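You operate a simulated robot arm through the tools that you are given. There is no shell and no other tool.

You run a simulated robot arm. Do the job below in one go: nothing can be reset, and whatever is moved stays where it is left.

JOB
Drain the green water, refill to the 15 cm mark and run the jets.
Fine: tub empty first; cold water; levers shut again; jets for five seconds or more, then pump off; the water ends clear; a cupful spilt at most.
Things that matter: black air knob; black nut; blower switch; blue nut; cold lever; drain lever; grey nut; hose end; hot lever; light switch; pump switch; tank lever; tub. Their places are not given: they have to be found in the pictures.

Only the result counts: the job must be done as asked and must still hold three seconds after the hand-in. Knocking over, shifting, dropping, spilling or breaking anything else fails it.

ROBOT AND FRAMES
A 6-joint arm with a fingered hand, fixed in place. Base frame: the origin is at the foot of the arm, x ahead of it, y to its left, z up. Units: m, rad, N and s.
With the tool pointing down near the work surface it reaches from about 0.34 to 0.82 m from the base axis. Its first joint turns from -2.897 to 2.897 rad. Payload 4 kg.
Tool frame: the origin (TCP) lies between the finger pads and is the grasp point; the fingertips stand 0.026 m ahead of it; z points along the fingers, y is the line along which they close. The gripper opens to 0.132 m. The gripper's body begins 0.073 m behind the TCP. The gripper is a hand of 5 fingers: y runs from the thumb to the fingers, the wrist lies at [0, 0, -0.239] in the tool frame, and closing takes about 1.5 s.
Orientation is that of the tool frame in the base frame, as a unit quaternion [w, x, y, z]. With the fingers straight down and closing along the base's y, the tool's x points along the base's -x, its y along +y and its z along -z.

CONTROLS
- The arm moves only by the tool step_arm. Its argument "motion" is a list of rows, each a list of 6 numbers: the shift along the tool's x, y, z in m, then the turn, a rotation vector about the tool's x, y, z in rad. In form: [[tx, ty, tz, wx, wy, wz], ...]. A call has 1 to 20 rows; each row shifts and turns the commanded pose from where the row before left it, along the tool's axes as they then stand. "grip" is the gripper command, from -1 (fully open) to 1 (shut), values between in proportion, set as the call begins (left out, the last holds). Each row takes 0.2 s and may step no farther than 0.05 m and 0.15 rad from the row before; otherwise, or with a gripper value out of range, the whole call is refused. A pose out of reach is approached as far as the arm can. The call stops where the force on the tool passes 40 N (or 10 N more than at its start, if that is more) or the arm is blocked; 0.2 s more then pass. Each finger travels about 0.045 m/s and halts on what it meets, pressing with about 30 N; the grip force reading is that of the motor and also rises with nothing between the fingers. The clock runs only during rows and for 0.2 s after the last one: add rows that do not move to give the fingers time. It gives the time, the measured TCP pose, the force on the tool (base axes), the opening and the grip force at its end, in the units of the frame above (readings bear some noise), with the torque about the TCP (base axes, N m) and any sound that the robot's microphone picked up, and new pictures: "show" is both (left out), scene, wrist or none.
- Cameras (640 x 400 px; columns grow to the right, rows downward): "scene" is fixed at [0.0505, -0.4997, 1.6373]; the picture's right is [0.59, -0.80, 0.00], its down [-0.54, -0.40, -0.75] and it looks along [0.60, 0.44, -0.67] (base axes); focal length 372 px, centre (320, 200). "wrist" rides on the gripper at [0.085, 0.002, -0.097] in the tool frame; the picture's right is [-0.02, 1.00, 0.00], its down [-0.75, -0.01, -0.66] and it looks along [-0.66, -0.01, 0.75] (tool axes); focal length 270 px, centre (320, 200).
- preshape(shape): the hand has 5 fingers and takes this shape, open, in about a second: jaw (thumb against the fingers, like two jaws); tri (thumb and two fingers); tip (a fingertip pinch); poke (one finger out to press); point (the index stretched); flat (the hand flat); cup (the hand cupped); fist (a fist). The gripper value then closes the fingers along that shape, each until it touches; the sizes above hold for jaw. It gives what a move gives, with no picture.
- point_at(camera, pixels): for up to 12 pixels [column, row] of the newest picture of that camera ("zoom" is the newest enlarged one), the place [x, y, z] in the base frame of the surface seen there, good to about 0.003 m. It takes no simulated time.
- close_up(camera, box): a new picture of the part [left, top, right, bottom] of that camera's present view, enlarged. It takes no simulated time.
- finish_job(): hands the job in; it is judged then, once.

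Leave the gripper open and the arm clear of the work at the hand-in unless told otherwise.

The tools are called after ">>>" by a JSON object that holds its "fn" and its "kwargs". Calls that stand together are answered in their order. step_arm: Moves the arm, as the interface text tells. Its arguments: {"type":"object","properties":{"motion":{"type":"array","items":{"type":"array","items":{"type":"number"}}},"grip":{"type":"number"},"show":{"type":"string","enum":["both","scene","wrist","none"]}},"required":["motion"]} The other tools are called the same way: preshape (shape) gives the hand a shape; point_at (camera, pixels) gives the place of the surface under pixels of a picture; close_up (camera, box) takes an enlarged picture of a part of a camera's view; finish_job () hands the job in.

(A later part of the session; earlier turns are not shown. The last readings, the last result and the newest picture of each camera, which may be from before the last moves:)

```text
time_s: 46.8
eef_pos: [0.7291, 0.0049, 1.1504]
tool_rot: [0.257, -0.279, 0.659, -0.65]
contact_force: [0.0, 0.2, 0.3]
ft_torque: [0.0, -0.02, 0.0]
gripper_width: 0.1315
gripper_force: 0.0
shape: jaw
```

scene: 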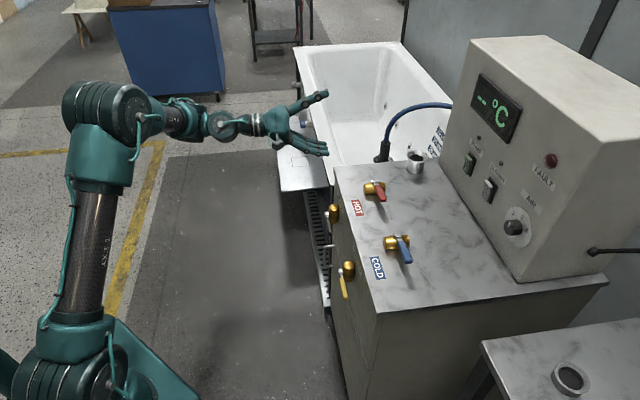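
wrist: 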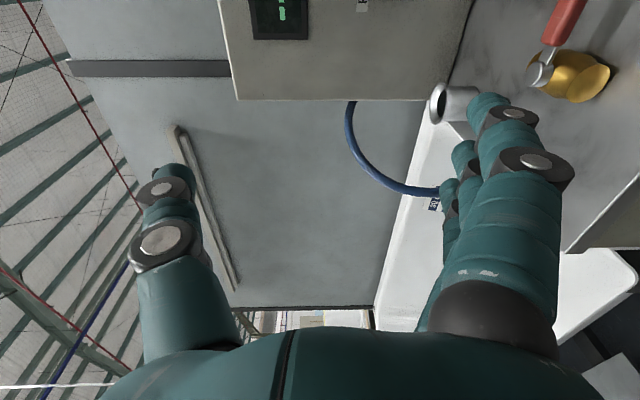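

Clear. I pitch the hand back to pointing straight down here, which also lets the wrist camera look toward the tub and hose end.

>>> {"fn": "step_arm", "kwargs": {"motion": [[0, 0, 0, -0.1428, 0, 0], [0, 0, 0, -0.1428, 0, 0], [0, 0, 0, -0.1428, 0, 0], [0, 0, 0, -0.1428, 0, 0], [0, 0, 0, -0.1428, 0, 0], [0, 0, 0, -0.1428, 0, 0], [0, 0, 0, -0.1428, 0, 0], [0, 0, 0, -0.1428, 0, 0], [0, 0, 0, -0.1428, 0, 0], [0, 0, 0, -0.1428, 0, 0], [0, 0, 0, -0.1428, 0, 0]], "show": "both"}}

>>> {"fn": "close_up", "kwargs": {"camera": "wrist", "box": [100, 180, 340, 340]}}

```text
time_s: 49.2
eef_pos: [0.6879, 0.0217, 1.1101]
tool_rot: [-0.005, -0.378, 0.926, 0.0]
contact_force: [-0.3, 1.9, 0.2]
ft_torque: [-0.09, 0.02, 0.01]
gripper_width: 0.1321
gripper_force: 0.1
shape: jaw
out of reach, approached as far as the arm can: row 7, 8, 9, 10, 11
```

scene: 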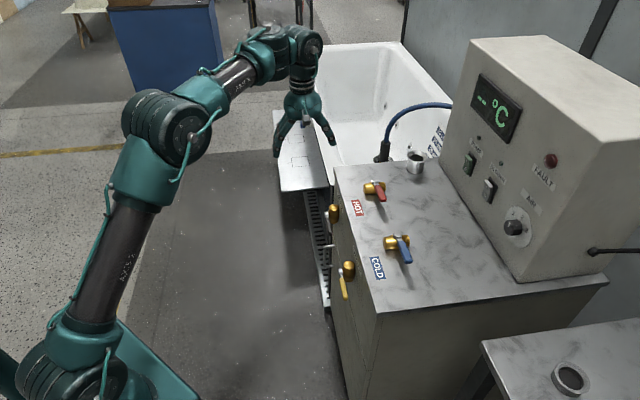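
wrist: 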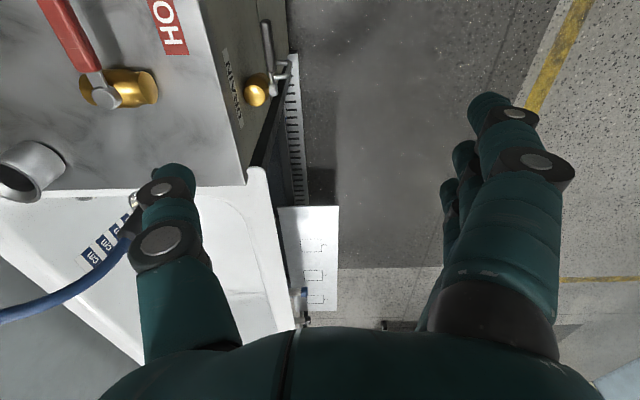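

```text
2.50 times, centred on (220, 260) of wrist
```

zoom: 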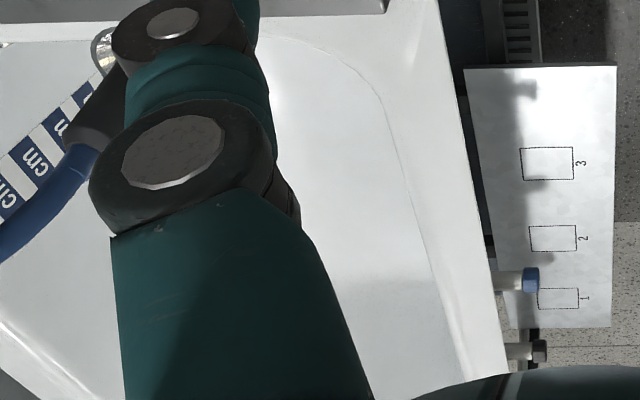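

The hose end is just hidden behind the thumb. I will move at safe height toward the cold lever; the hose should come into view on the way.

>>> {"fn": "step_arm", "kwargs": {"motion": [[0.0344, -0.0262, 0.0075, 0, 0, 0], [0.0344, -0.0262, 0.0075, 0, 0, 0], [0.0344, -0.0262, 0.0075, 0, 0, 0], [0.0344, -0.0262, 0.0075, 0, 0, 0], [0.0344, -0.0262, 0.0075, 0, 0, 0], [0.0344, -0.0262, 0.0075, 0, 0, 0], [0.0344, -0.0262, 0.0075, 0, 0, 0], [0.0344, -0.0262, 0.0075, 0, 0, 0]], "show": "both"}}

>>> {"fn": "close_up", "kwargs": {"camera": "wrist", "box": [200, 180, 440, 340]}}

```text
time_s: 51.0
eef_pos: [0.64, -0.3235, 1.0548]
tool_rot: [-0.013, -0.378, 0.926, 0.004]
contact_force: [0.7, 1.5, -1.2]
ft_torque: [-0.04, -0.01, 0.01]
gripper_width: 0.132
gripper_force: 0.3
shape: jaw
```

scene: 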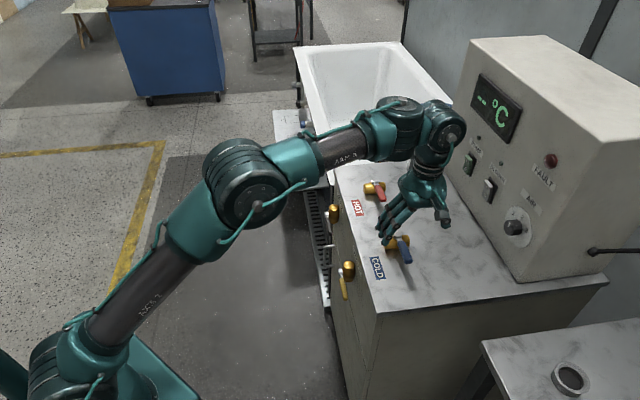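
wrist: 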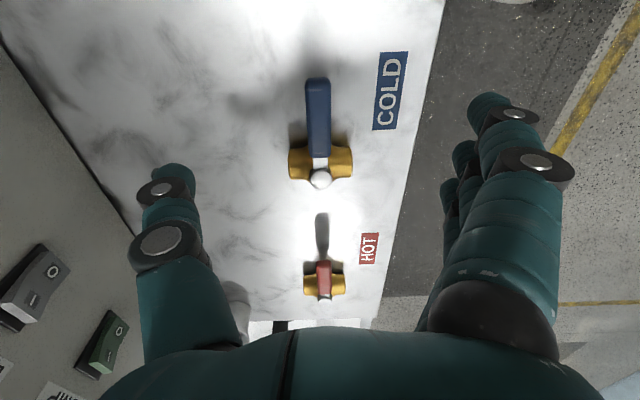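

```text
2.50 times, centred on (320, 260) of wrist
```

zoom: 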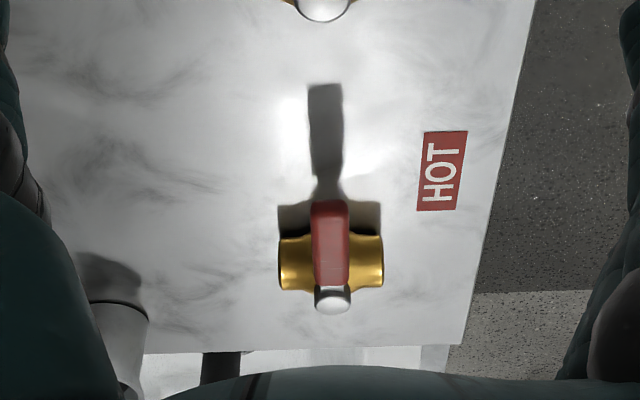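

The cold lever is right below, at (318, 110). Before opening it, I want to verify that the hose end is really seated over the tub. I'll tilt the hand about tool y so that the camera looks more toward the tub.

>>> {"fn": "step_arm", "kwargs": {"motion": [[0, 0, -0.01, 0, -0.14, 0], [0, 0, -0.01, 0, -0.14, 0], [0, 0, -0.01, 0, -0.14, 0]], "show": "both"}}

>>> {"fn": "close_up", "kwargs": {"camera": "wrist", "box": [230, 180, 390, 290]}}

```text
time_s: 51.8
eef_pos: [0.5845, -0.3575, 1.0477]
tool_rot: [0.139, -0.374, 0.915, 0.061]
contact_force: [1.2, 0.3, 0.2]
ft_torque: [-0.05, -0.02, 0.04]
gripper_width: 0.1324
gripper_force: 0.2
shape: jaw
out of reach, approached as far as the arm can: row 1, 2, 3
```

scene: 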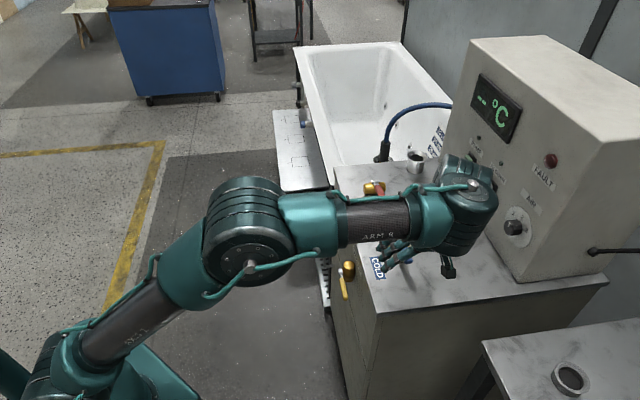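
wrist: 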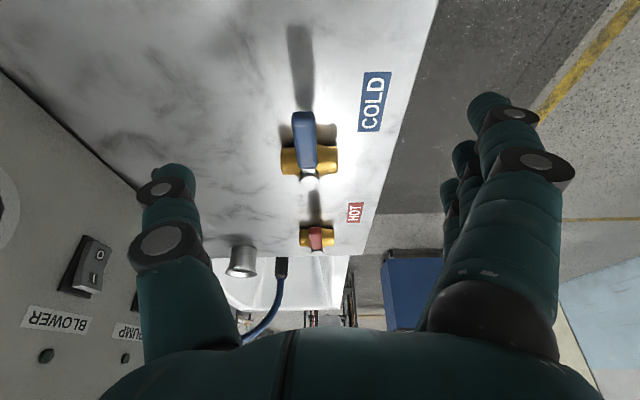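

```text
3.64 times, centred on (310, 235) of wrist
```

zoom: 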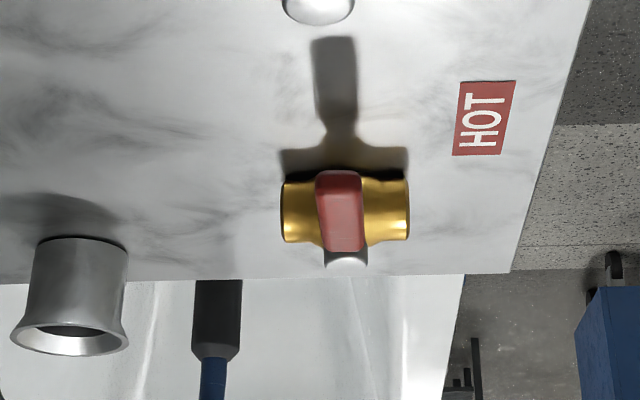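

From this pose the scene camera has a clear view of the hose end. I will zoom strongly on it.

>>> {"fn": "close_up", "kwargs": {"camera": "scene", "box": [360, 120, 440, 180]}}

>>> {"fn": "close_up", "kwargs": {"camera": "scene", "box": [370, 130, 400, 170]}}

>>> {"fn": "point_at", "kwargs": {"camera": "zoom", "pixels": [[320, 120], [300, 200], [290, 260], [240, 270], [380, 260], [330, 270], [260, 240]]}}

```text
6.67 times, centred on (400, 150) of scene
```

zoom: 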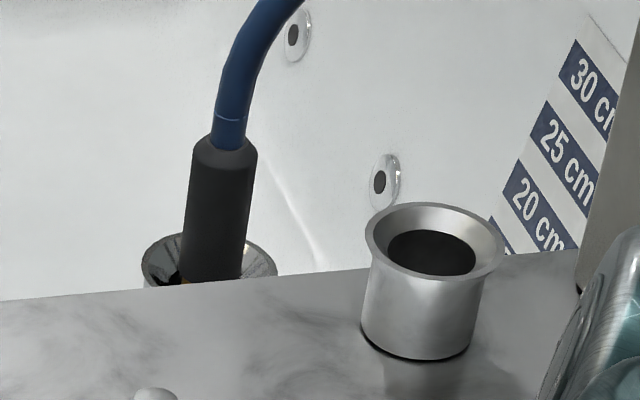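

```text
10.00 times, centred on (385, 150) of scene
```

zoom: 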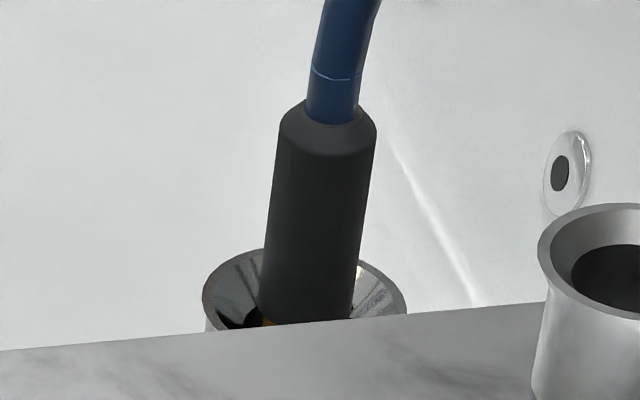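

```text
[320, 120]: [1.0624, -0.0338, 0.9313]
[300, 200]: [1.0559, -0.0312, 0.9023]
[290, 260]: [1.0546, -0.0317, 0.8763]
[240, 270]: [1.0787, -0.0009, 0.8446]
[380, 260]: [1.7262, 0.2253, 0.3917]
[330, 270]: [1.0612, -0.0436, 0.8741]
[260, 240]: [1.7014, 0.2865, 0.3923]
```

The hose nozzle is seated in the chrome spout socket over the tub, so cold water will run into the tub. I undo the tilt to return above the cold lever.

>>> {"fn": "step_arm", "kwargs": {"motion": [[0, 0, 0, 0, 0.14, 0], [0, 0, 0, 0, 0.14, 0], [0, 0, 0, 0, 0.14, 0], [0, 0, 0.01, 0, 0, 0]], "show": "both"}}

```text
time_s: 52.8
eef_pos: [0.5818, -0.3545, 1.0355]
tool_rot: [-0.015, -0.376, 0.926, -0.002]
contact_force: [0.3, 0.3, -0.1]
ft_torque: [-0.02, 0.0, -0.04]
gripper_width: 0.1321
gripper_force: 0.1
shape: jaw
out of reach, approached as far as the arm can: row 3
```

scene: 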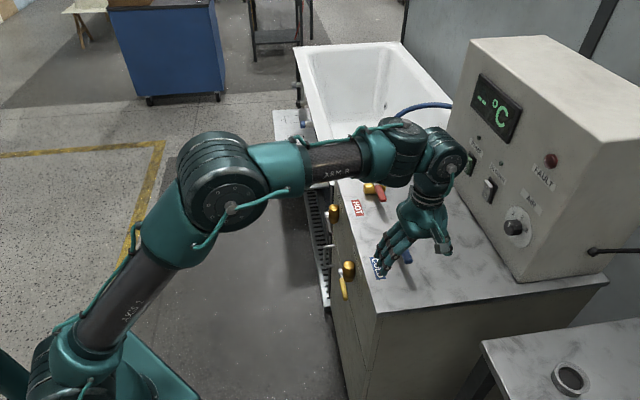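
wrist: 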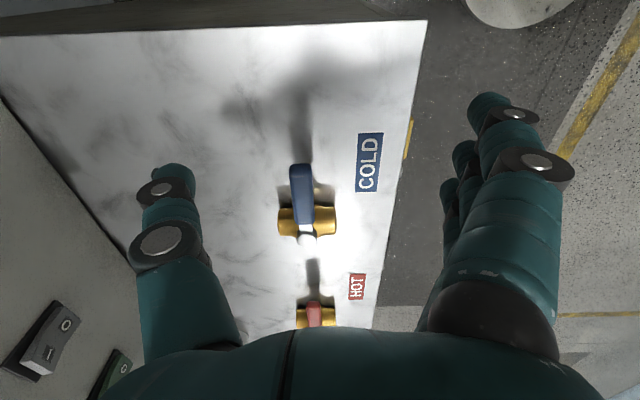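

I'm above the counter, slightly past the lever. I will measure the cold lever from here.

>>> {"fn": "close_up", "kwargs": {"camera": "wrist", "box": [240, 140, 370, 250]}}

>>> {"fn": "point_at", "kwargs": {"camera": "zoom", "pixels": [[275, 105], [280, 160], [290, 215], [305, 355], [210, 280], [390, 275]]}}

```text
3.64 times, centred on (305, 195) of wrist
```

zoom: 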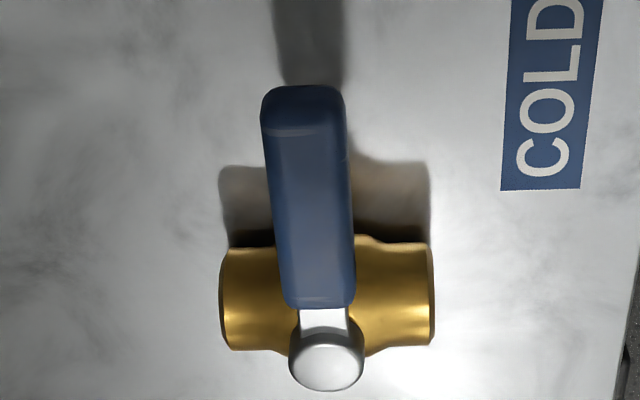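

```text
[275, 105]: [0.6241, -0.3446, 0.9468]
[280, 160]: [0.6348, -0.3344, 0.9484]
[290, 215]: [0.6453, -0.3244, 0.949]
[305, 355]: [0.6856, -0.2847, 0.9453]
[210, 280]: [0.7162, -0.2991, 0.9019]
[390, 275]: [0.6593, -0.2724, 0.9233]
```

Handle centre: s 0.235, w -0.677; hub s 0.297. I lower the open hand over the handle.

>>> {"fn": "step_arm", "kwargs": {"motion": [[-0.021, -0.0056, 0, 0, -0.01, 0], [-0.021, -0.0056, 0, 0, -0.01, 0], [-0.022, -0.0056, 0.01, 0, -0.01, 0], [0, 0, 0.024, 0, 0, 0], [0, 0, 0.024, 0, 0, 0], [0, 0, 0.0245, 0, 0, 0]], "show": "both"}}

```text
time_s: 54.2
eef_pos: [0.6406, -0.3218, 0.9506]
tool_rot: [0.0, -0.377, 0.926, 0.003]
contact_force: [-0.6, 0.3, -0.3]
ft_torque: [-0.01, -0.02, 0.0]
gripper_width: 0.1322
gripper_force: 0.1
shape: jaw
```

scene: 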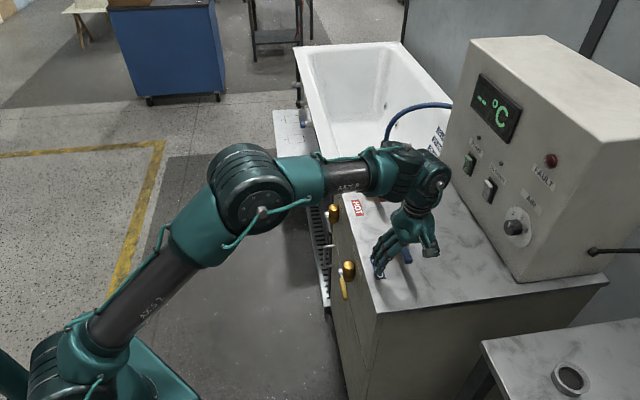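
wrist: 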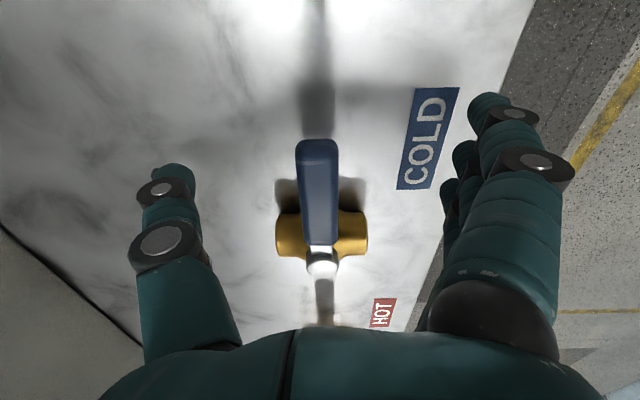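

The handle is centred between thumb and fingers, and the tub floor is visible in the scene picture. I close on the handle.

>>> {"fn": "step_arm", "kwargs": {"motion": [[0, 0, 0, 0, 0, 0], [0, 0, 0, 0, 0, 0], [0, 0, 0, 0, 0, 0], [0, 0, 0, 0, 0, 0], [0, 0, 0, 0, 0, 0], [0, 0, 0, 0, 0, 0], [0, 0, 0, 0, 0, 0], [0, 0, 0, 0, 0, 0]], "grip": 1, "show": "wrist"}}

```text
time_s: 56.0
eef_pos: [0.6393, -0.3206, 0.9513]
tool_rot: [0.0, -0.377, 0.926, 0.004]
contact_force: [-0.5, 1.6, -1.5]
ft_torque: [0.02, 0.01, 0.09]
gripper_width: 0.0116
gripper_force: 16.3
shape: jaw
```

wrist: 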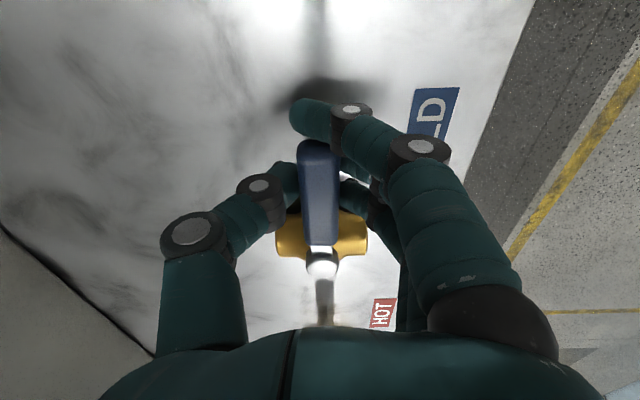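

Gripped. I turn the cold lever by two small steps toward the front (positive about tool z, like the drain) and check the force.

>>> {"fn": "step_arm", "kwargs": {"motion": [[-0.0004, 0.0077, 0, 0, 0, 0.12], [-0.0004, 0.0077, 0, 0, 0, 0.12]], "show": "both"}}

>>> {"fn": "point_at", "kwargs": {"camera": "wrist", "pixels": [[318, 155], [320, 200], [320, 255]]}}

>>> {"fn": "close_up", "kwargs": {"camera": "scene", "box": [300, 30, 460, 150]}}

```text
time_s: 56.6
eef_pos: [0.6295, -0.3098, 0.9512]
tool_rot: [0.0, -0.263, 0.965, 0.004]
contact_force: [6.0, 5.5, -7.8]
ft_torque: [0.07, -0.06, 0.25]
gripper_width: 0.0101
gripper_force: 29.9
shape: jaw
```

scene: 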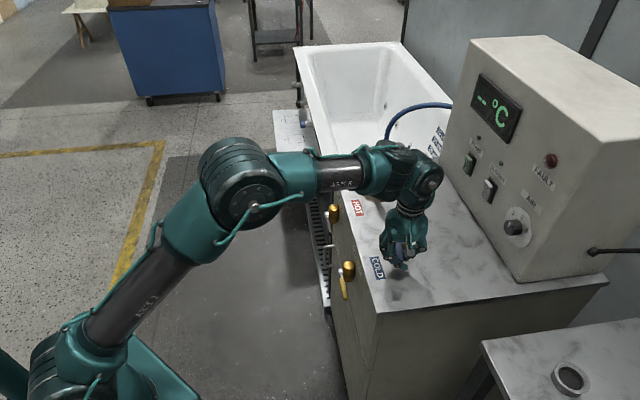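
wrist: 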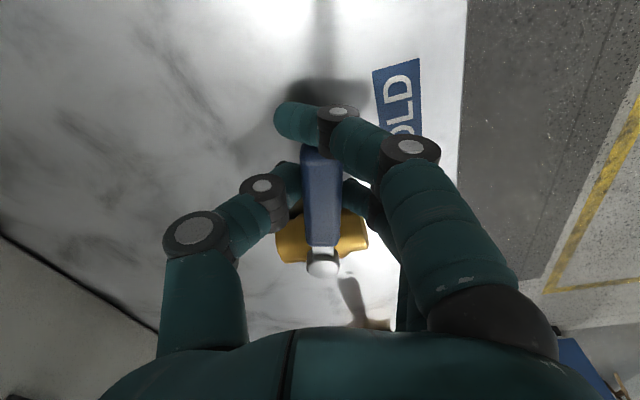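

```text
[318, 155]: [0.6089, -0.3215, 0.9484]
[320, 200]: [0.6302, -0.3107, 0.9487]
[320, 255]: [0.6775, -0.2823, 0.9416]
```

```text
3.33 times, centred on (380, 90) of scene
```

zoom: 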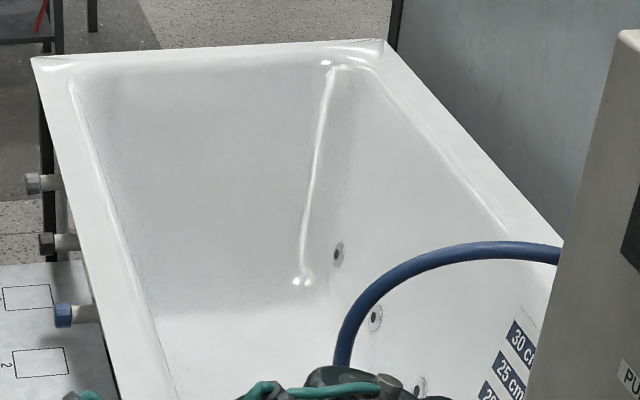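

The cold lever follows (about 0.25 rad). I continue to open it.

>>> {"fn": "step_arm", "kwargs": {"motion": [[-0.0004, 0.0077, 0, 0, 0, 0.12], [-0.0004, 0.0077, 0, 0, 0, 0.12], [-0.0004, 0.0077, 0, 0, 0, 0.12], [-0.0004, 0.0077, 0, 0, 0, 0.12], [-0.0004, 0.0077, 0, 0, 0, 0.12]], "show": "both"}}

```text
time_s: 57.4
eef_pos: [0.6185, -0.2926, 0.9522]
tool_rot: [-0.002, -0.081, 0.997, 0.004]
contact_force: [-1.4, -16.9, -3.0]
ft_torque: [-0.62, 0.3, 1.67]
gripper_width: 0.0122
gripper_force: 30.2
shape: jaw
stopped in row 4: the force on the tool passed its limit at 43 N (the readings are from after the stop); the commanded pose is now the measured one
```

scene: 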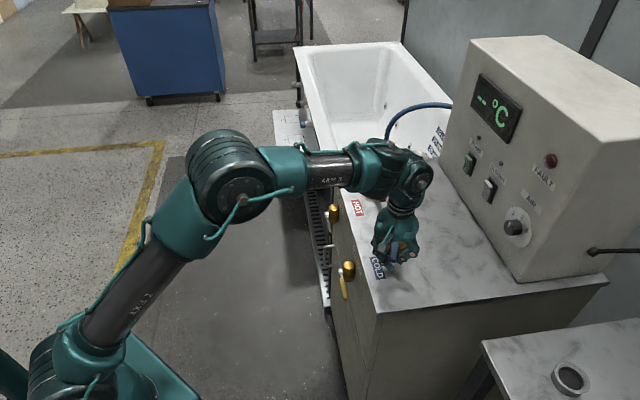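
wrist: 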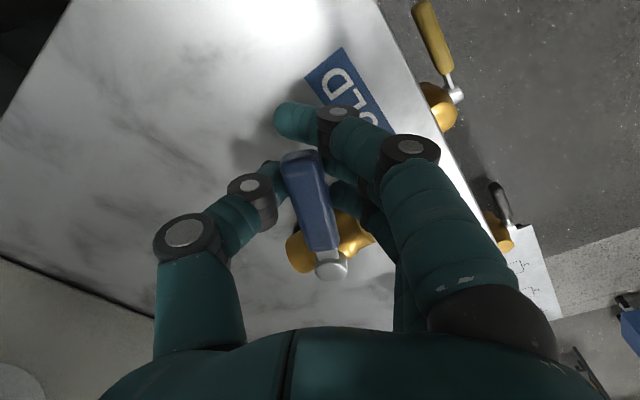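

It stopped on force with the lever lagging behind the hand. I will measure the lever's real angle.

>>> {"fn": "point_at", "kwargs": {"camera": "wrist", "pixels": [[300, 160], [308, 190], [318, 235], [332, 265], [300, 250], [352, 235]]}}

>>> {"fn": "close_up", "kwargs": {"camera": "wrist", "box": [230, 90, 420, 290]}}

>>> {"fn": "close_up", "kwargs": {"camera": "scene", "box": [300, 30, 460, 150]}}

```text
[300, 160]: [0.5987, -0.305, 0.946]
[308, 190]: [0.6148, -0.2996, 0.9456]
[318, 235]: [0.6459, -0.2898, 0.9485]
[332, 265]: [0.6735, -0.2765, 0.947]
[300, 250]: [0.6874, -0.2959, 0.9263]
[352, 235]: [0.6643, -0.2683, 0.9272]
```

```text
2.00 times, centred on (325, 190) of wrist
```

zoom: 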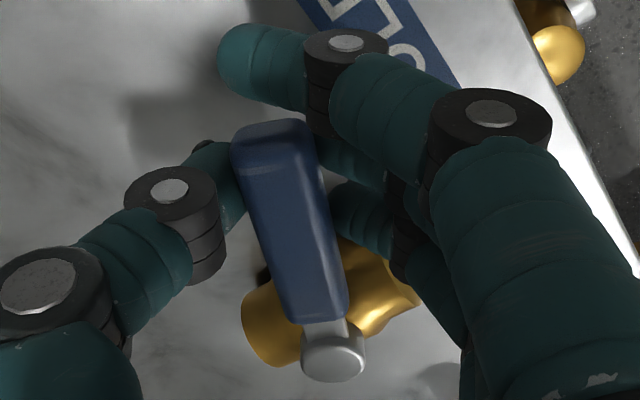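

```text
3.33 times, centred on (380, 90) of scene
```

zoom: 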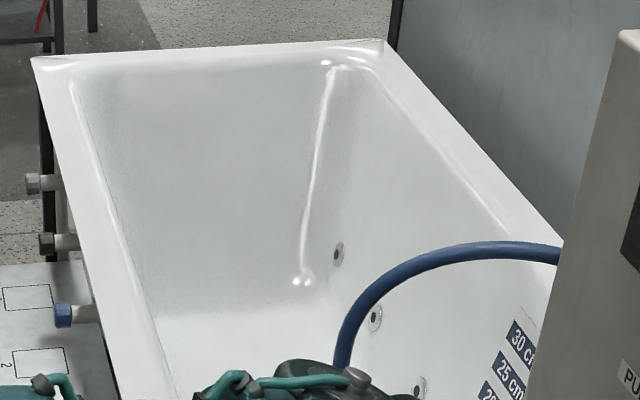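

The lever is at 0.47 rad; my inner finger probably touched the brass body again. I will open, re-centre a bit farther out and higher on the handle, and grip once more.

>>> {"fn": "step_arm", "kwargs": {"motion": [[0, 0, 0, 0, 0, 0], [0, 0, 0, 0, 0, 0], [0, 0, 0, 0, 0, 0], [0, 0, 0, 0, 0, 0], [0, 0, -0.004, 0, 0, 0], [0.004, -0.0064, 0, 0, 0, -0.12], [0, 0, 0, 0, 0, 0]], "grip": -0.2, "show": "both"}}

>>> {"fn": "close_up", "kwargs": {"camera": "scene", "box": [300, 30, 460, 150]}}

```text
time_s: 59.0
eef_pos: [0.6164, -0.2984, 0.9575]
tool_rot: [-0.003, -0.142, 0.99, 0.003]
contact_force: [-0.6, -0.2, -0.1]
ft_torque: [0.03, 0.01, -0.03]
gripper_width: 0.0791
gripper_force: 0.1
shape: jaw
```

scene: 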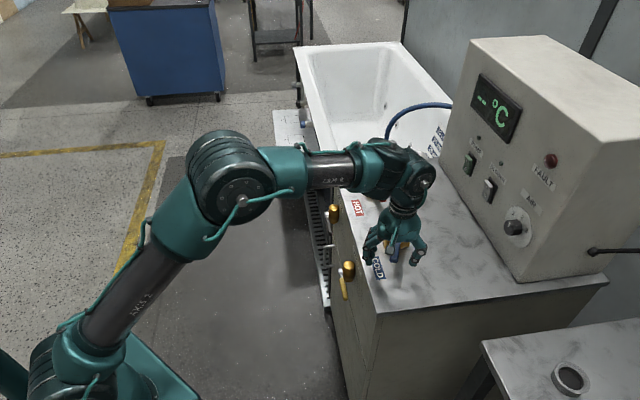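
wrist: 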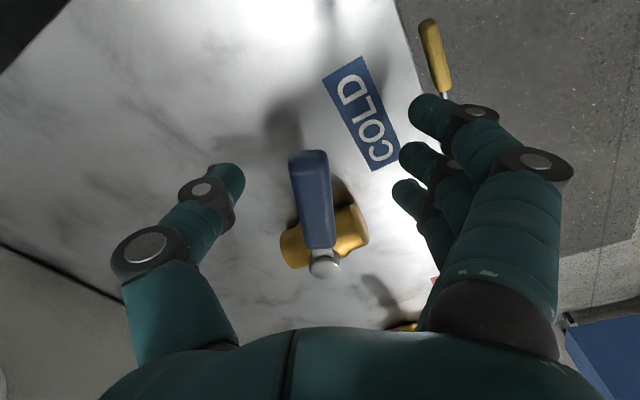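

```text
3.33 times, centred on (380, 90) of scene
```

zoom: 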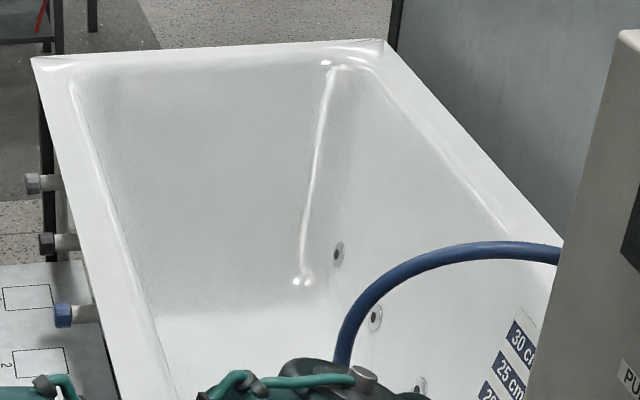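

Re-centred. I grip and continue to turn.

>>> {"fn": "step_arm", "kwargs": {"motion": [[0, 0, 0, 0, 0, 0], [0, 0, 0, 0, 0, 0], [0, 0, 0, 0, 0, 0], [0, 0, 0, 0, 0, 0], [0, 0, 0, 0, 0, 0], [0, 0, 0, 0, 0, 0], [-0.0005, 0.0087, 0, 0, 0, 0.12], [-0.0005, 0.0087, 0, 0, 0, 0.12], [-0.0005, 0.0087, 0, 0, 0, 0.12]], "grip": 1, "show": "both"}}

```text
time_s: 61.0
eef_pos: [0.6125, -0.2714, 0.9552]
tool_rot: [-0.003, 0.039, 0.999, 0.003]
contact_force: [-4.0, 2.0, 0.3]
ft_torque: [0.14, 0.06, 0.2]
gripper_width: 0.0116
gripper_force: 30.4
shape: jaw
```

scene: 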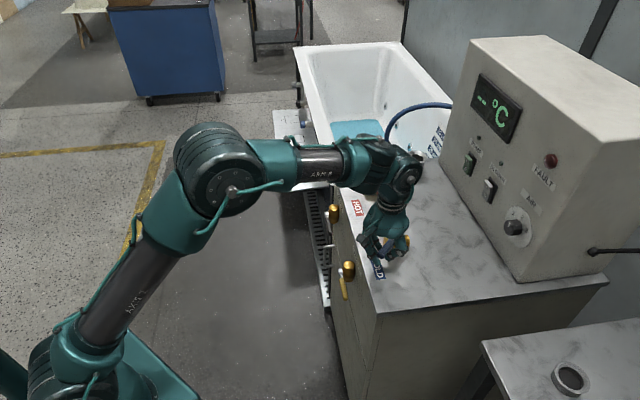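
wrist: 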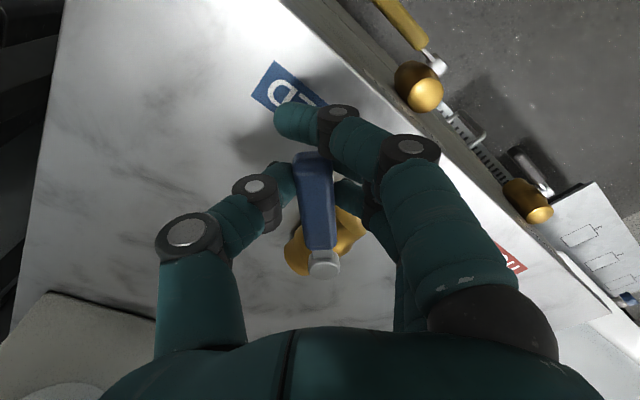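

Water is now showing in the tub (blue at (355,128)). I check the surface height and any spill, then open further.

>>> {"fn": "point_at", "kwargs": {"camera": "scene", "pixels": [[345, 130], [360, 128], [375, 125]]}}

>>> {"fn": "close_up", "kwargs": {"camera": "scene", "box": [300, 30, 460, 150]}}

>>> {"fn": "step_arm", "kwargs": {"motion": [[-0.0005, 0.0087, 0, 0, 0, 0.12], [-0.0005, 0.0087, 0, 0, 0, 0.12], [-0.0005, 0.0087, 0, 0, 0, 0.12]], "show": "both"}}

>>> {"fn": "point_at", "kwargs": {"camera": "scene", "pixels": [[345, 125], [360, 124], [375, 122]]}}

```text
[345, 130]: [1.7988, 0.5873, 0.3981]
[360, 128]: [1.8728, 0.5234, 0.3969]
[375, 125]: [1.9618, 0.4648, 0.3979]
```

```text
3.33 times, centred on (380, 90) of scene
```

zoom: 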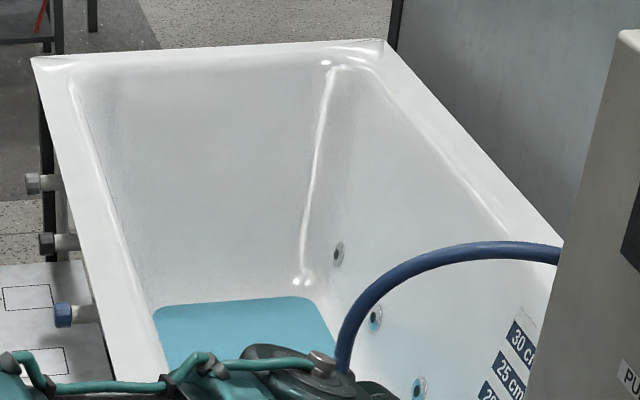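

```text
time_s: 61.8
eef_pos: [0.6191, -0.246, 0.9561]
tool_rot: [-0.005, 0.218, 0.976, 0.001]
contact_force: [-9.7, 7.3, -0.4]
ft_torque: [0.22, 0.04, 0.25]
gripper_width: 0.0119
gripper_force: 29.7
shape: jaw
```

scene: 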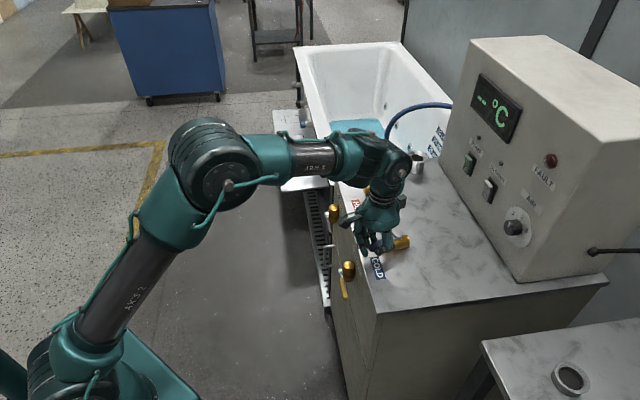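
wrist: 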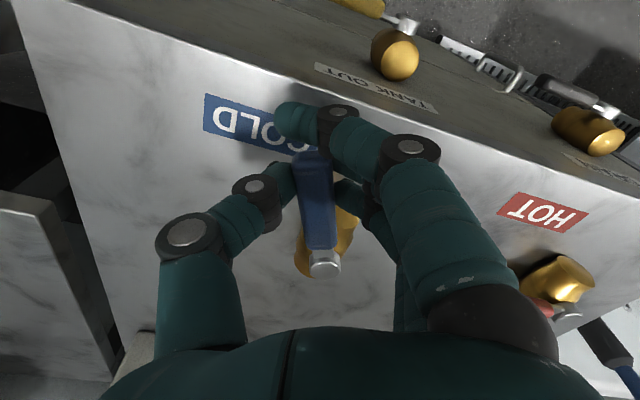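

```text
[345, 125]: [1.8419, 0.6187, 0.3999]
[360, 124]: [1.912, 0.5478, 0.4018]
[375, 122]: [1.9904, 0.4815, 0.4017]
```

The level rises about 4 mm/s and nothing runs elsewhere. The 15 cm mark centre is at z 0.542, so I will hold the lever here and wait, checking the level.

>>> {"fn": "step_arm", "kwargs": {"motion": [[0, 0, 0, 0, 0, 0], [0, 0, 0, 0, 0, 0], [0, 0, 0, 0, 0, 0], [0, 0, 0, 0, 0, 0], [0, 0, 0, 0, 0, 0], [0, 0, 0, 0, 0, 0], [0, 0, 0, 0, 0, 0], [0, 0, 0, 0, 0, 0], [0, 0, 0, 0, 0, 0], [0, 0, 0, 0, 0, 0], [0, 0, 0, 0, 0, 0], [0, 0, 0, 0, 0, 0], [0, 0, 0, 0, 0, 0], [0, 0, 0, 0, 0, 0], [0, 0, 0, 0, 0, 0], [0, 0, 0, 0, 0, 0], [0, 0, 0, 0, 0, 0], [0, 0, 0, 0, 0, 0], [0, 0, 0, 0, 0, 0], [0, 0, 0, 0, 0, 0]], "show": "scene"}}

>>> {"fn": "point_at", "kwargs": {"camera": "scene", "pixels": [[345, 122], [355, 121], [365, 120], [375, 120]]}}

>>> {"fn": "close_up", "kwargs": {"camera": "scene", "box": [300, 30, 460, 150]}}

```text
time_s: 66.0
eef_pos: [0.6196, -0.2459, 0.9564]
tool_rot: [-0.005, 0.217, 0.976, 0.002]
contact_force: [-17.5, 11.3, -2.9]
ft_torque: [0.33, 0.21, 0.22]
gripper_width: 0.0115
gripper_force: 29.9
shape: jaw
```

scene: 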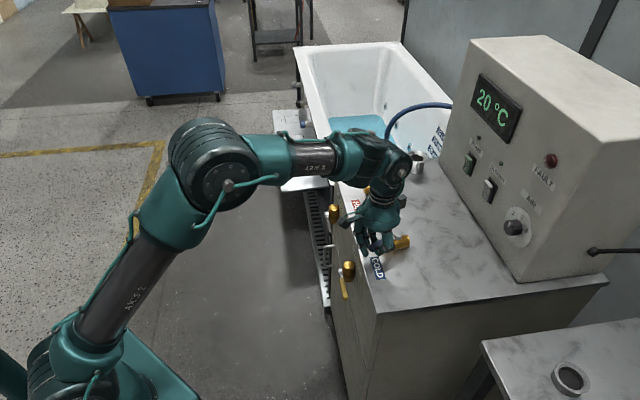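

```text
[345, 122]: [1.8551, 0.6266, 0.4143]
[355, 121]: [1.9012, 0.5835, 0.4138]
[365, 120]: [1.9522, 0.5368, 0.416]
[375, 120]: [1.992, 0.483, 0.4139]
```

```text
3.33 times, centred on (380, 90) of scene
```

zoom: 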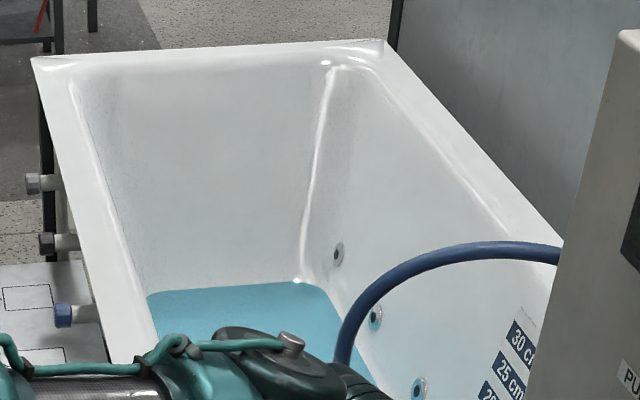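

The level is 0.414 (about 3 mm/s), temperature 20 °C. I open the lever a little further to speed it up.

>>> {"fn": "step_arm", "kwargs": {"motion": [[0.0005, 0.0087, 0, 0, 0, 0.12], [0, 0.0087, 0, 0, 0, 0.12], [0, 0.006, 0, 0, 0, 0.08], [0, 0, 0, 0, 0, 0]], "show": "both"}}

>>> {"fn": "point_at", "kwargs": {"camera": "scene", "pixels": [[345, 122], [355, 121], [365, 120], [375, 120]]}}

```text
time_s: 67.0
eef_pos: [0.6299, -0.2264, 0.9572]
tool_rot: [-0.005, 0.371, 0.929, 0.0]
contact_force: [-2.7, 7.1, -14.0]
ft_torque: [0.32, -0.05, 0.23]
gripper_width: 0.0112
gripper_force: 30.9
shape: jaw
```

scene: 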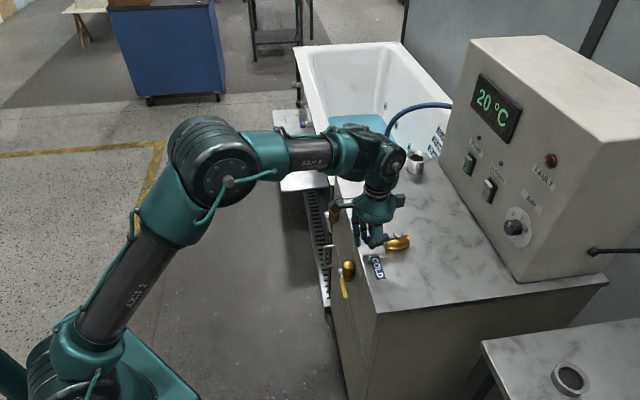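
wrist: 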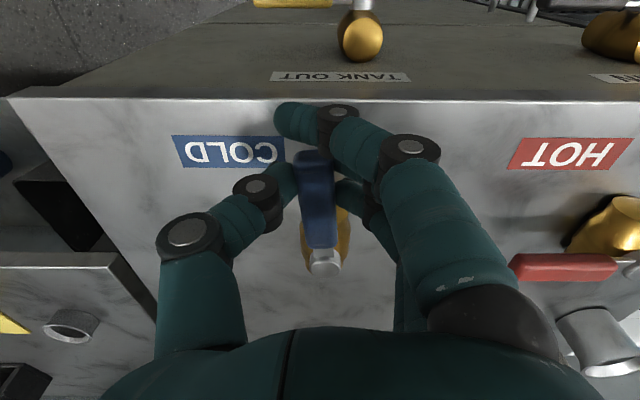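

```text
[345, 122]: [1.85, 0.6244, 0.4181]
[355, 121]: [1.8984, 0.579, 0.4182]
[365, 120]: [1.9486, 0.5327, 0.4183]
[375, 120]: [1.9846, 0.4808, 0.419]
```

Nearly fully open now. I wait and monitor the level.

>>> {"fn": "step_arm", "kwargs": {"motion": [[0, 0, 0, 0, 0, 0], [0, 0, 0, 0, 0, 0], [0, 0, 0, 0, 0, 0], [0, 0, 0, 0, 0, 0], [0, 0, 0, 0, 0, 0], [0, 0, 0, 0, 0, 0], [0, 0, 0, 0, 0, 0], [0, 0, 0, 0, 0, 0], [0, 0, 0, 0, 0, 0], [0, 0, 0, 0, 0, 0], [0, 0, 0, 0, 0, 0], [0, 0, 0, 0, 0, 0], [0, 0, 0, 0, 0, 0], [0, 0, 0, 0, 0, 0], [0, 0, 0, 0, 0, 0], [0, 0, 0, 0, 0, 0], [0, 0, 0, 0, 0, 0], [0, 0, 0, 0, 0, 0], [0, 0, 0, 0, 0, 0], [0, 0, 0, 0, 0, 0]], "show": "scene"}}

>>> {"fn": "point_at", "kwargs": {"camera": "scene", "pixels": [[345, 122], [355, 121], [365, 120], [375, 120]]}}

```text
time_s: 71.2
eef_pos: [0.6319, -0.2268, 0.9562]
tool_rot: [-0.005, 0.37, 0.929, 0.002]
contact_force: [-1.1, 6.0, -16.9]
ft_torque: [0.22, -0.11, 0.26]
gripper_width: 0.0107
gripper_force: 29.8
shape: jaw
```

scene: 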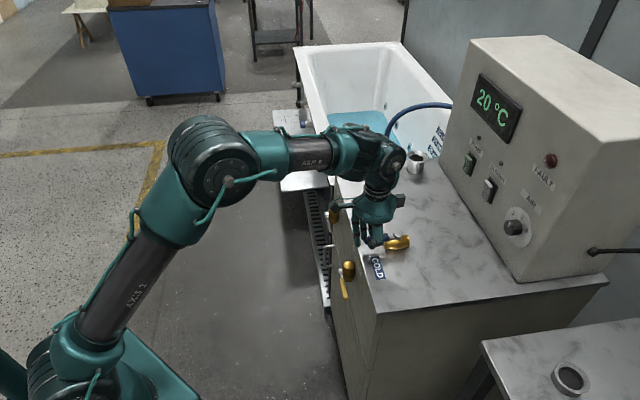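

```text
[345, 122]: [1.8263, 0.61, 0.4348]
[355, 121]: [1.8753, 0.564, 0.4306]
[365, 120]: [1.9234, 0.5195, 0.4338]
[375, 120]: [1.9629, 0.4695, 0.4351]
```

Level 0.434, about 3.7 mm/s. About 28 s remain; I wait more.

>>> {"fn": "step_arm", "kwargs": {"motion": [[0, 0, 0, 0, 0, 0], [0, 0, 0, 0, 0, 0], [0, 0, 0, 0, 0, 0], [0, 0, 0, 0, 0, 0], [0, 0, 0, 0, 0, 0], [0, 0, 0, 0, 0, 0], [0, 0, 0, 0, 0, 0], [0, 0, 0, 0, 0, 0], [0, 0, 0, 0, 0, 0], [0, 0, 0, 0, 0, 0], [0, 0, 0, 0, 0, 0], [0, 0, 0, 0, 0, 0], [0, 0, 0, 0, 0, 0], [0, 0, 0, 0, 0, 0], [0, 0, 0, 0, 0, 0], [0, 0, 0, 0, 0, 0], [0, 0, 0, 0, 0, 0], [0, 0, 0, 0, 0, 0], [0, 0, 0, 0, 0, 0], [0, 0, 0, 0, 0, 0]], "show": "none"}}

>>> {"fn": "step_arm", "kwargs": {"motion": [[0, 0, 0, 0, 0, 0], [0, 0, 0, 0, 0, 0], [0, 0, 0, 0, 0, 0], [0, 0, 0, 0, 0, 0], [0, 0, 0, 0, 0, 0], [0, 0, 0, 0, 0, 0], [0, 0, 0, 0, 0, 0], [0, 0, 0, 0, 0, 0], [0, 0, 0, 0, 0, 0], [0, 0, 0, 0, 0, 0], [0, 0, 0, 0, 0, 0], [0, 0, 0, 0, 0, 0], [0, 0, 0, 0, 0, 0], [0, 0, 0, 0, 0, 0], [0, 0, 0, 0, 0, 0], [0, 0, 0, 0, 0, 0], [0, 0, 0, 0, 0, 0], [0, 0, 0, 0, 0, 0], [0, 0, 0, 0, 0, 0], [0, 0, 0, 0, 0, 0]], "show": "scene"}}

>>> {"fn": "point_at", "kwargs": {"camera": "scene", "pixels": [[345, 122], [355, 121], [365, 120], [375, 120]]}}

>>> {"fn": "close_up", "kwargs": {"camera": "scene", "box": [300, 30, 460, 150]}}

```text
time_s: 75.4
eef_pos: [0.6311, -0.2268, 0.9569]
tool_rot: [-0.005, 0.37, 0.929, 0.001]
contact_force: [-1.0, 5.2, -16.2]
ft_torque: [0.26, -0.06, 0.27]
gripper_width: 0.0108
gripper_force: 29.7
shape: jaw
```

```text
time_s: 79.6
eef_pos: [0.6315, -0.2272, 0.9576]
tool_rot: [-0.005, 0.371, 0.929, 0.002]
contact_force: [-0.7, 5.1, -15.6]
ft_torque: [0.27, -0.06, 0.25]
gripper_width: 0.011
gripper_force: 30.0
shape: jaw
```

scene: 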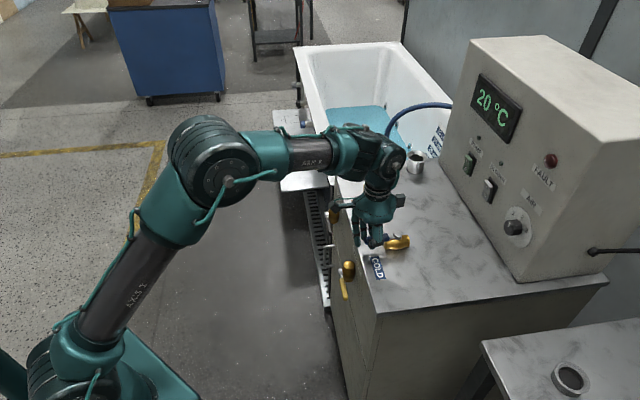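

```text
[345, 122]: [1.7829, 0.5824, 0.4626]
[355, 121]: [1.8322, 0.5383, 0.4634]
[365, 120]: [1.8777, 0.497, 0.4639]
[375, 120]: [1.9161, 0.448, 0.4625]
```

```text
3.33 times, centred on (380, 90) of scene
```

zoom: 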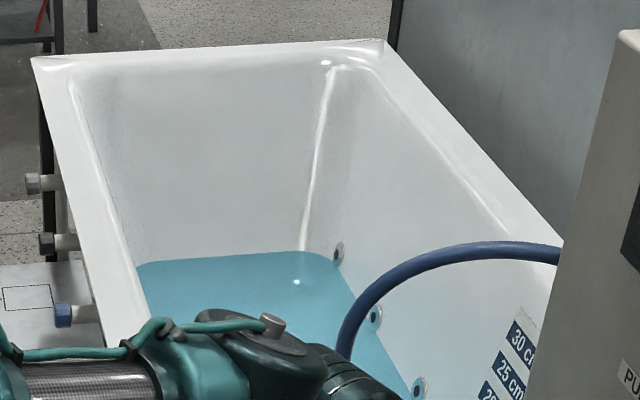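

Level 0.463 at 3.5 mm/s. I wait about 17 s more.

>>> {"fn": "step_arm", "kwargs": {"motion": [[0, 0, 0, 0, 0, 0], [0, 0, 0, 0, 0, 0], [0, 0, 0, 0, 0, 0], [0, 0, 0, 0, 0, 0], [0, 0, 0, 0, 0, 0], [0, 0, 0, 0, 0, 0], [0, 0, 0, 0, 0, 0], [0, 0, 0, 0, 0, 0], [0, 0, 0, 0, 0, 0], [0, 0, 0, 0, 0, 0], [0, 0, 0, 0, 0, 0], [0, 0, 0, 0, 0, 0], [0, 0, 0, 0, 0, 0], [0, 0, 0, 0, 0, 0], [0, 0, 0, 0, 0, 0], [0, 0, 0, 0, 0, 0], [0, 0, 0, 0, 0, 0], [0, 0, 0, 0, 0, 0], [0, 0, 0, 0, 0, 0], [0, 0, 0, 0, 0, 0]], "show": "none"}}

>>> {"fn": "step_arm", "kwargs": {"motion": [[0, 0, 0, 0, 0, 0], [0, 0, 0, 0, 0, 0], [0, 0, 0, 0, 0, 0], [0, 0, 0, 0, 0, 0], [0, 0, 0, 0, 0, 0], [0, 0, 0, 0, 0, 0], [0, 0, 0, 0, 0, 0], [0, 0, 0, 0, 0, 0], [0, 0, 0, 0, 0, 0], [0, 0, 0, 0, 0, 0], [0, 0, 0, 0, 0, 0], [0, 0, 0, 0, 0, 0], [0, 0, 0, 0, 0, 0], [0, 0, 0, 0, 0, 0], [0, 0, 0, 0, 0, 0], [0, 0, 0, 0, 0, 0], [0, 0, 0, 0, 0, 0], [0, 0, 0, 0, 0, 0], [0, 0, 0, 0, 0, 0], [0, 0, 0, 0, 0, 0]], "show": "none"}}

>>> {"fn": "step_arm", "kwargs": {"motion": [[0, 0, 0, 0, 0, 0], [0, 0, 0, 0, 0, 0], [0, 0, 0, 0, 0, 0], [0, 0, 0, 0, 0, 0], [0, 0, 0, 0, 0, 0], [0, 0, 0, 0, 0, 0], [0, 0, 0, 0, 0, 0], [0, 0, 0, 0, 0, 0], [0, 0, 0, 0, 0, 0], [0, 0, 0, 0, 0, 0], [0, 0, 0, 0, 0, 0], [0, 0, 0, 0, 0, 0], [0, 0, 0, 0, 0, 0], [0, 0, 0, 0, 0, 0], [0, 0, 0, 0, 0, 0], [0, 0, 0, 0, 0, 0], [0, 0, 0, 0, 0, 0], [0, 0, 0, 0, 0, 0], [0, 0, 0, 0, 0, 0], [0, 0, 0, 0, 0, 0]], "show": "scene"}}

>>> {"fn": "point_at", "kwargs": {"camera": "scene", "pixels": [[345, 118], [355, 118], [365, 117], [375, 115]]}}

>>> {"fn": "close_up", "kwargs": {"camera": "scene", "box": [300, 30, 460, 150]}}

```text
time_s: 83.8
eef_pos: [0.6314, -0.2273, 0.9561]
tool_rot: [-0.005, 0.37, 0.929, 0.001]
contact_force: [-1.5, 5.4, -16.1]
ft_torque: [0.25, -0.09, 0.25]
gripper_width: 0.0108
gripper_force: 30.2
shape: jaw
```

```text
time_s: 88.0
eef_pos: [0.6321, -0.2273, 0.9575]
tool_rot: [-0.005, 0.369, 0.929, 0.001]
contact_force: [-0.4, 5.3, -16.3]
ft_torque: [0.28, -0.12, 0.25]
gripper_width: 0.011
gripper_force: 30.1
shape: jaw
```

```text
time_s: 92.2
eef_pos: [0.6307, -0.2267, 0.9575]
tool_rot: [-0.005, 0.371, 0.929, 0.001]
contact_force: [-0.4, 4.8, -15.6]
ft_torque: [0.25, -0.11, 0.27]
gripper_width: 0.0108
gripper_force: 30.1
shape: jaw
```

scene: 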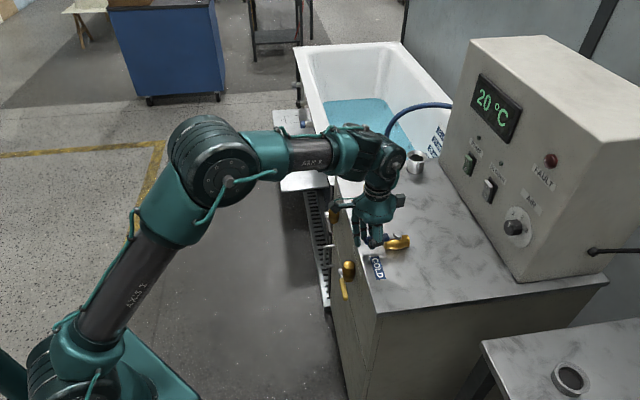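

```text
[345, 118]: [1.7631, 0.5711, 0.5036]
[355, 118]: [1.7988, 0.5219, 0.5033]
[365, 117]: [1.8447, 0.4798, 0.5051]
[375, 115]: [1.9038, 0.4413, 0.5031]
```

```text
3.33 times, centred on (380, 90) of scene
```

zoom: 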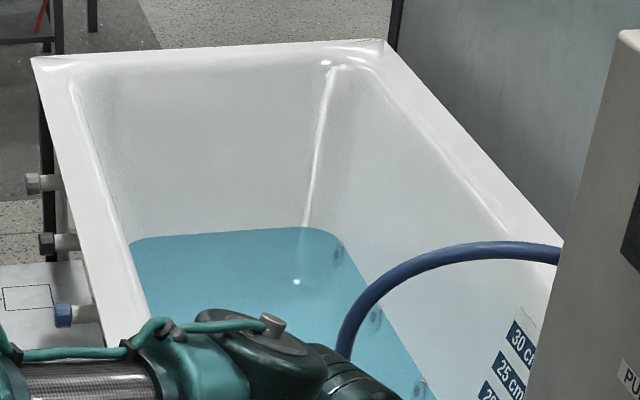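

Level 0.504 at 3.2 mm/s. I wait 8.4 s more, then check before closing.

>>> {"fn": "step_arm", "kwargs": {"motion": [[0, 0, 0, 0, 0, 0], [0, 0, 0, 0, 0, 0], [0, 0, 0, 0, 0, 0], [0, 0, 0, 0, 0, 0], [0, 0, 0, 0, 0, 0], [0, 0, 0, 0, 0, 0], [0, 0, 0, 0, 0, 0], [0, 0, 0, 0, 0, 0], [0, 0, 0, 0, 0, 0], [0, 0, 0, 0, 0, 0], [0, 0, 0, 0, 0, 0], [0, 0, 0, 0, 0, 0], [0, 0, 0, 0, 0, 0], [0, 0, 0, 0, 0, 0], [0, 0, 0, 0, 0, 0], [0, 0, 0, 0, 0, 0], [0, 0, 0, 0, 0, 0], [0, 0, 0, 0, 0, 0], [0, 0, 0, 0, 0, 0], [0, 0, 0, 0, 0, 0]], "show": "none"}}

>>> {"fn": "step_arm", "kwargs": {"motion": [[0, 0, 0, 0, 0, 0], [0, 0, 0, 0, 0, 0], [0, 0, 0, 0, 0, 0], [0, 0, 0, 0, 0, 0], [0, 0, 0, 0, 0, 0], [0, 0, 0, 0, 0, 0], [0, 0, 0, 0, 0, 0], [0, 0, 0, 0, 0, 0], [0, 0, 0, 0, 0, 0], [0, 0, 0, 0, 0, 0], [0, 0, 0, 0, 0, 0], [0, 0, 0, 0, 0, 0], [0, 0, 0, 0, 0, 0], [0, 0, 0, 0, 0, 0], [0, 0, 0, 0, 0, 0], [0, 0, 0, 0, 0, 0], [0, 0, 0, 0, 0, 0], [0, 0, 0, 0, 0, 0], [0, 0, 0, 0, 0, 0]], "show": "scene"}}

>>> {"fn": "point_at", "kwargs": {"camera": "scene", "pixels": [[345, 118], [355, 118], [365, 117], [375, 115], [340, 108], [350, 105], [360, 108], [370, 108]]}}

>>> {"fn": "close_up", "kwargs": {"camera": "scene", "box": [380, 110, 460, 165]}}

```text
time_s: 96.4
eef_pos: [0.6313, -0.2265, 0.9577]
tool_rot: [-0.005, 0.37, 0.929, 0.001]
contact_force: [-0.2, 4.4, -16.7]
ft_torque: [0.27, -0.1, 0.28]
gripper_width: 0.0112
gripper_force: 29.6
shape: jaw
```

```text
time_s: 100.4
eef_pos: [0.6316, -0.2265, 0.9569]
tool_rot: [-0.005, 0.37, 0.929, 0.001]
contact_force: [0.4, 5.0, -15.2]
ft_torque: [0.25, -0.09, 0.28]
gripper_width: 0.0108
gripper_force: 29.7
shape: jaw
```

scene: 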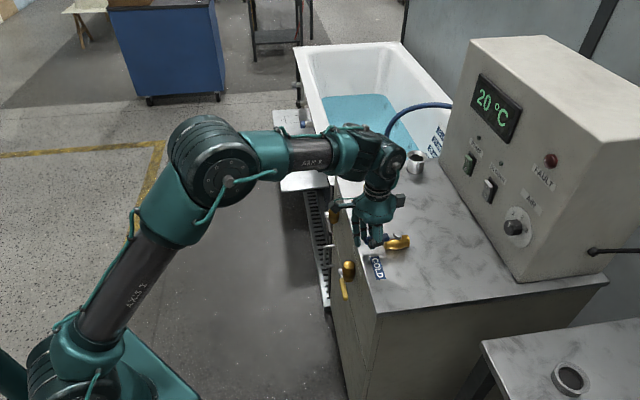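

```text
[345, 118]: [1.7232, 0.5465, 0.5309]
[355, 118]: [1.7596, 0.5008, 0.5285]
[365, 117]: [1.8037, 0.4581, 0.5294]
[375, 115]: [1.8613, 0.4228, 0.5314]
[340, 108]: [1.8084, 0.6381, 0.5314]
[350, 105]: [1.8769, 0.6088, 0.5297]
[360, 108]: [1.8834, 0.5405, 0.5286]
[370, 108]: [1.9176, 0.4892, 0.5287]
```

```text
7.27 times, centred on (420, 138) of scene
```

zoom: 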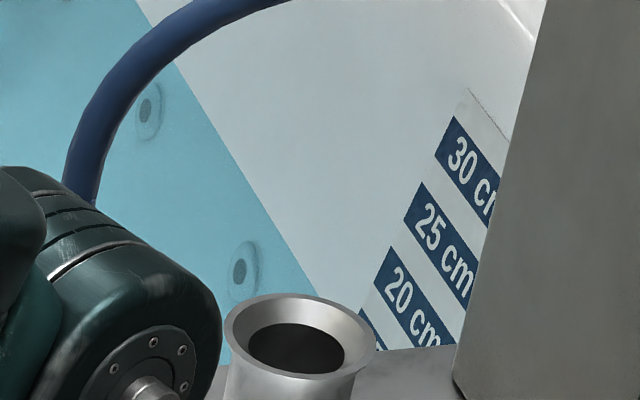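

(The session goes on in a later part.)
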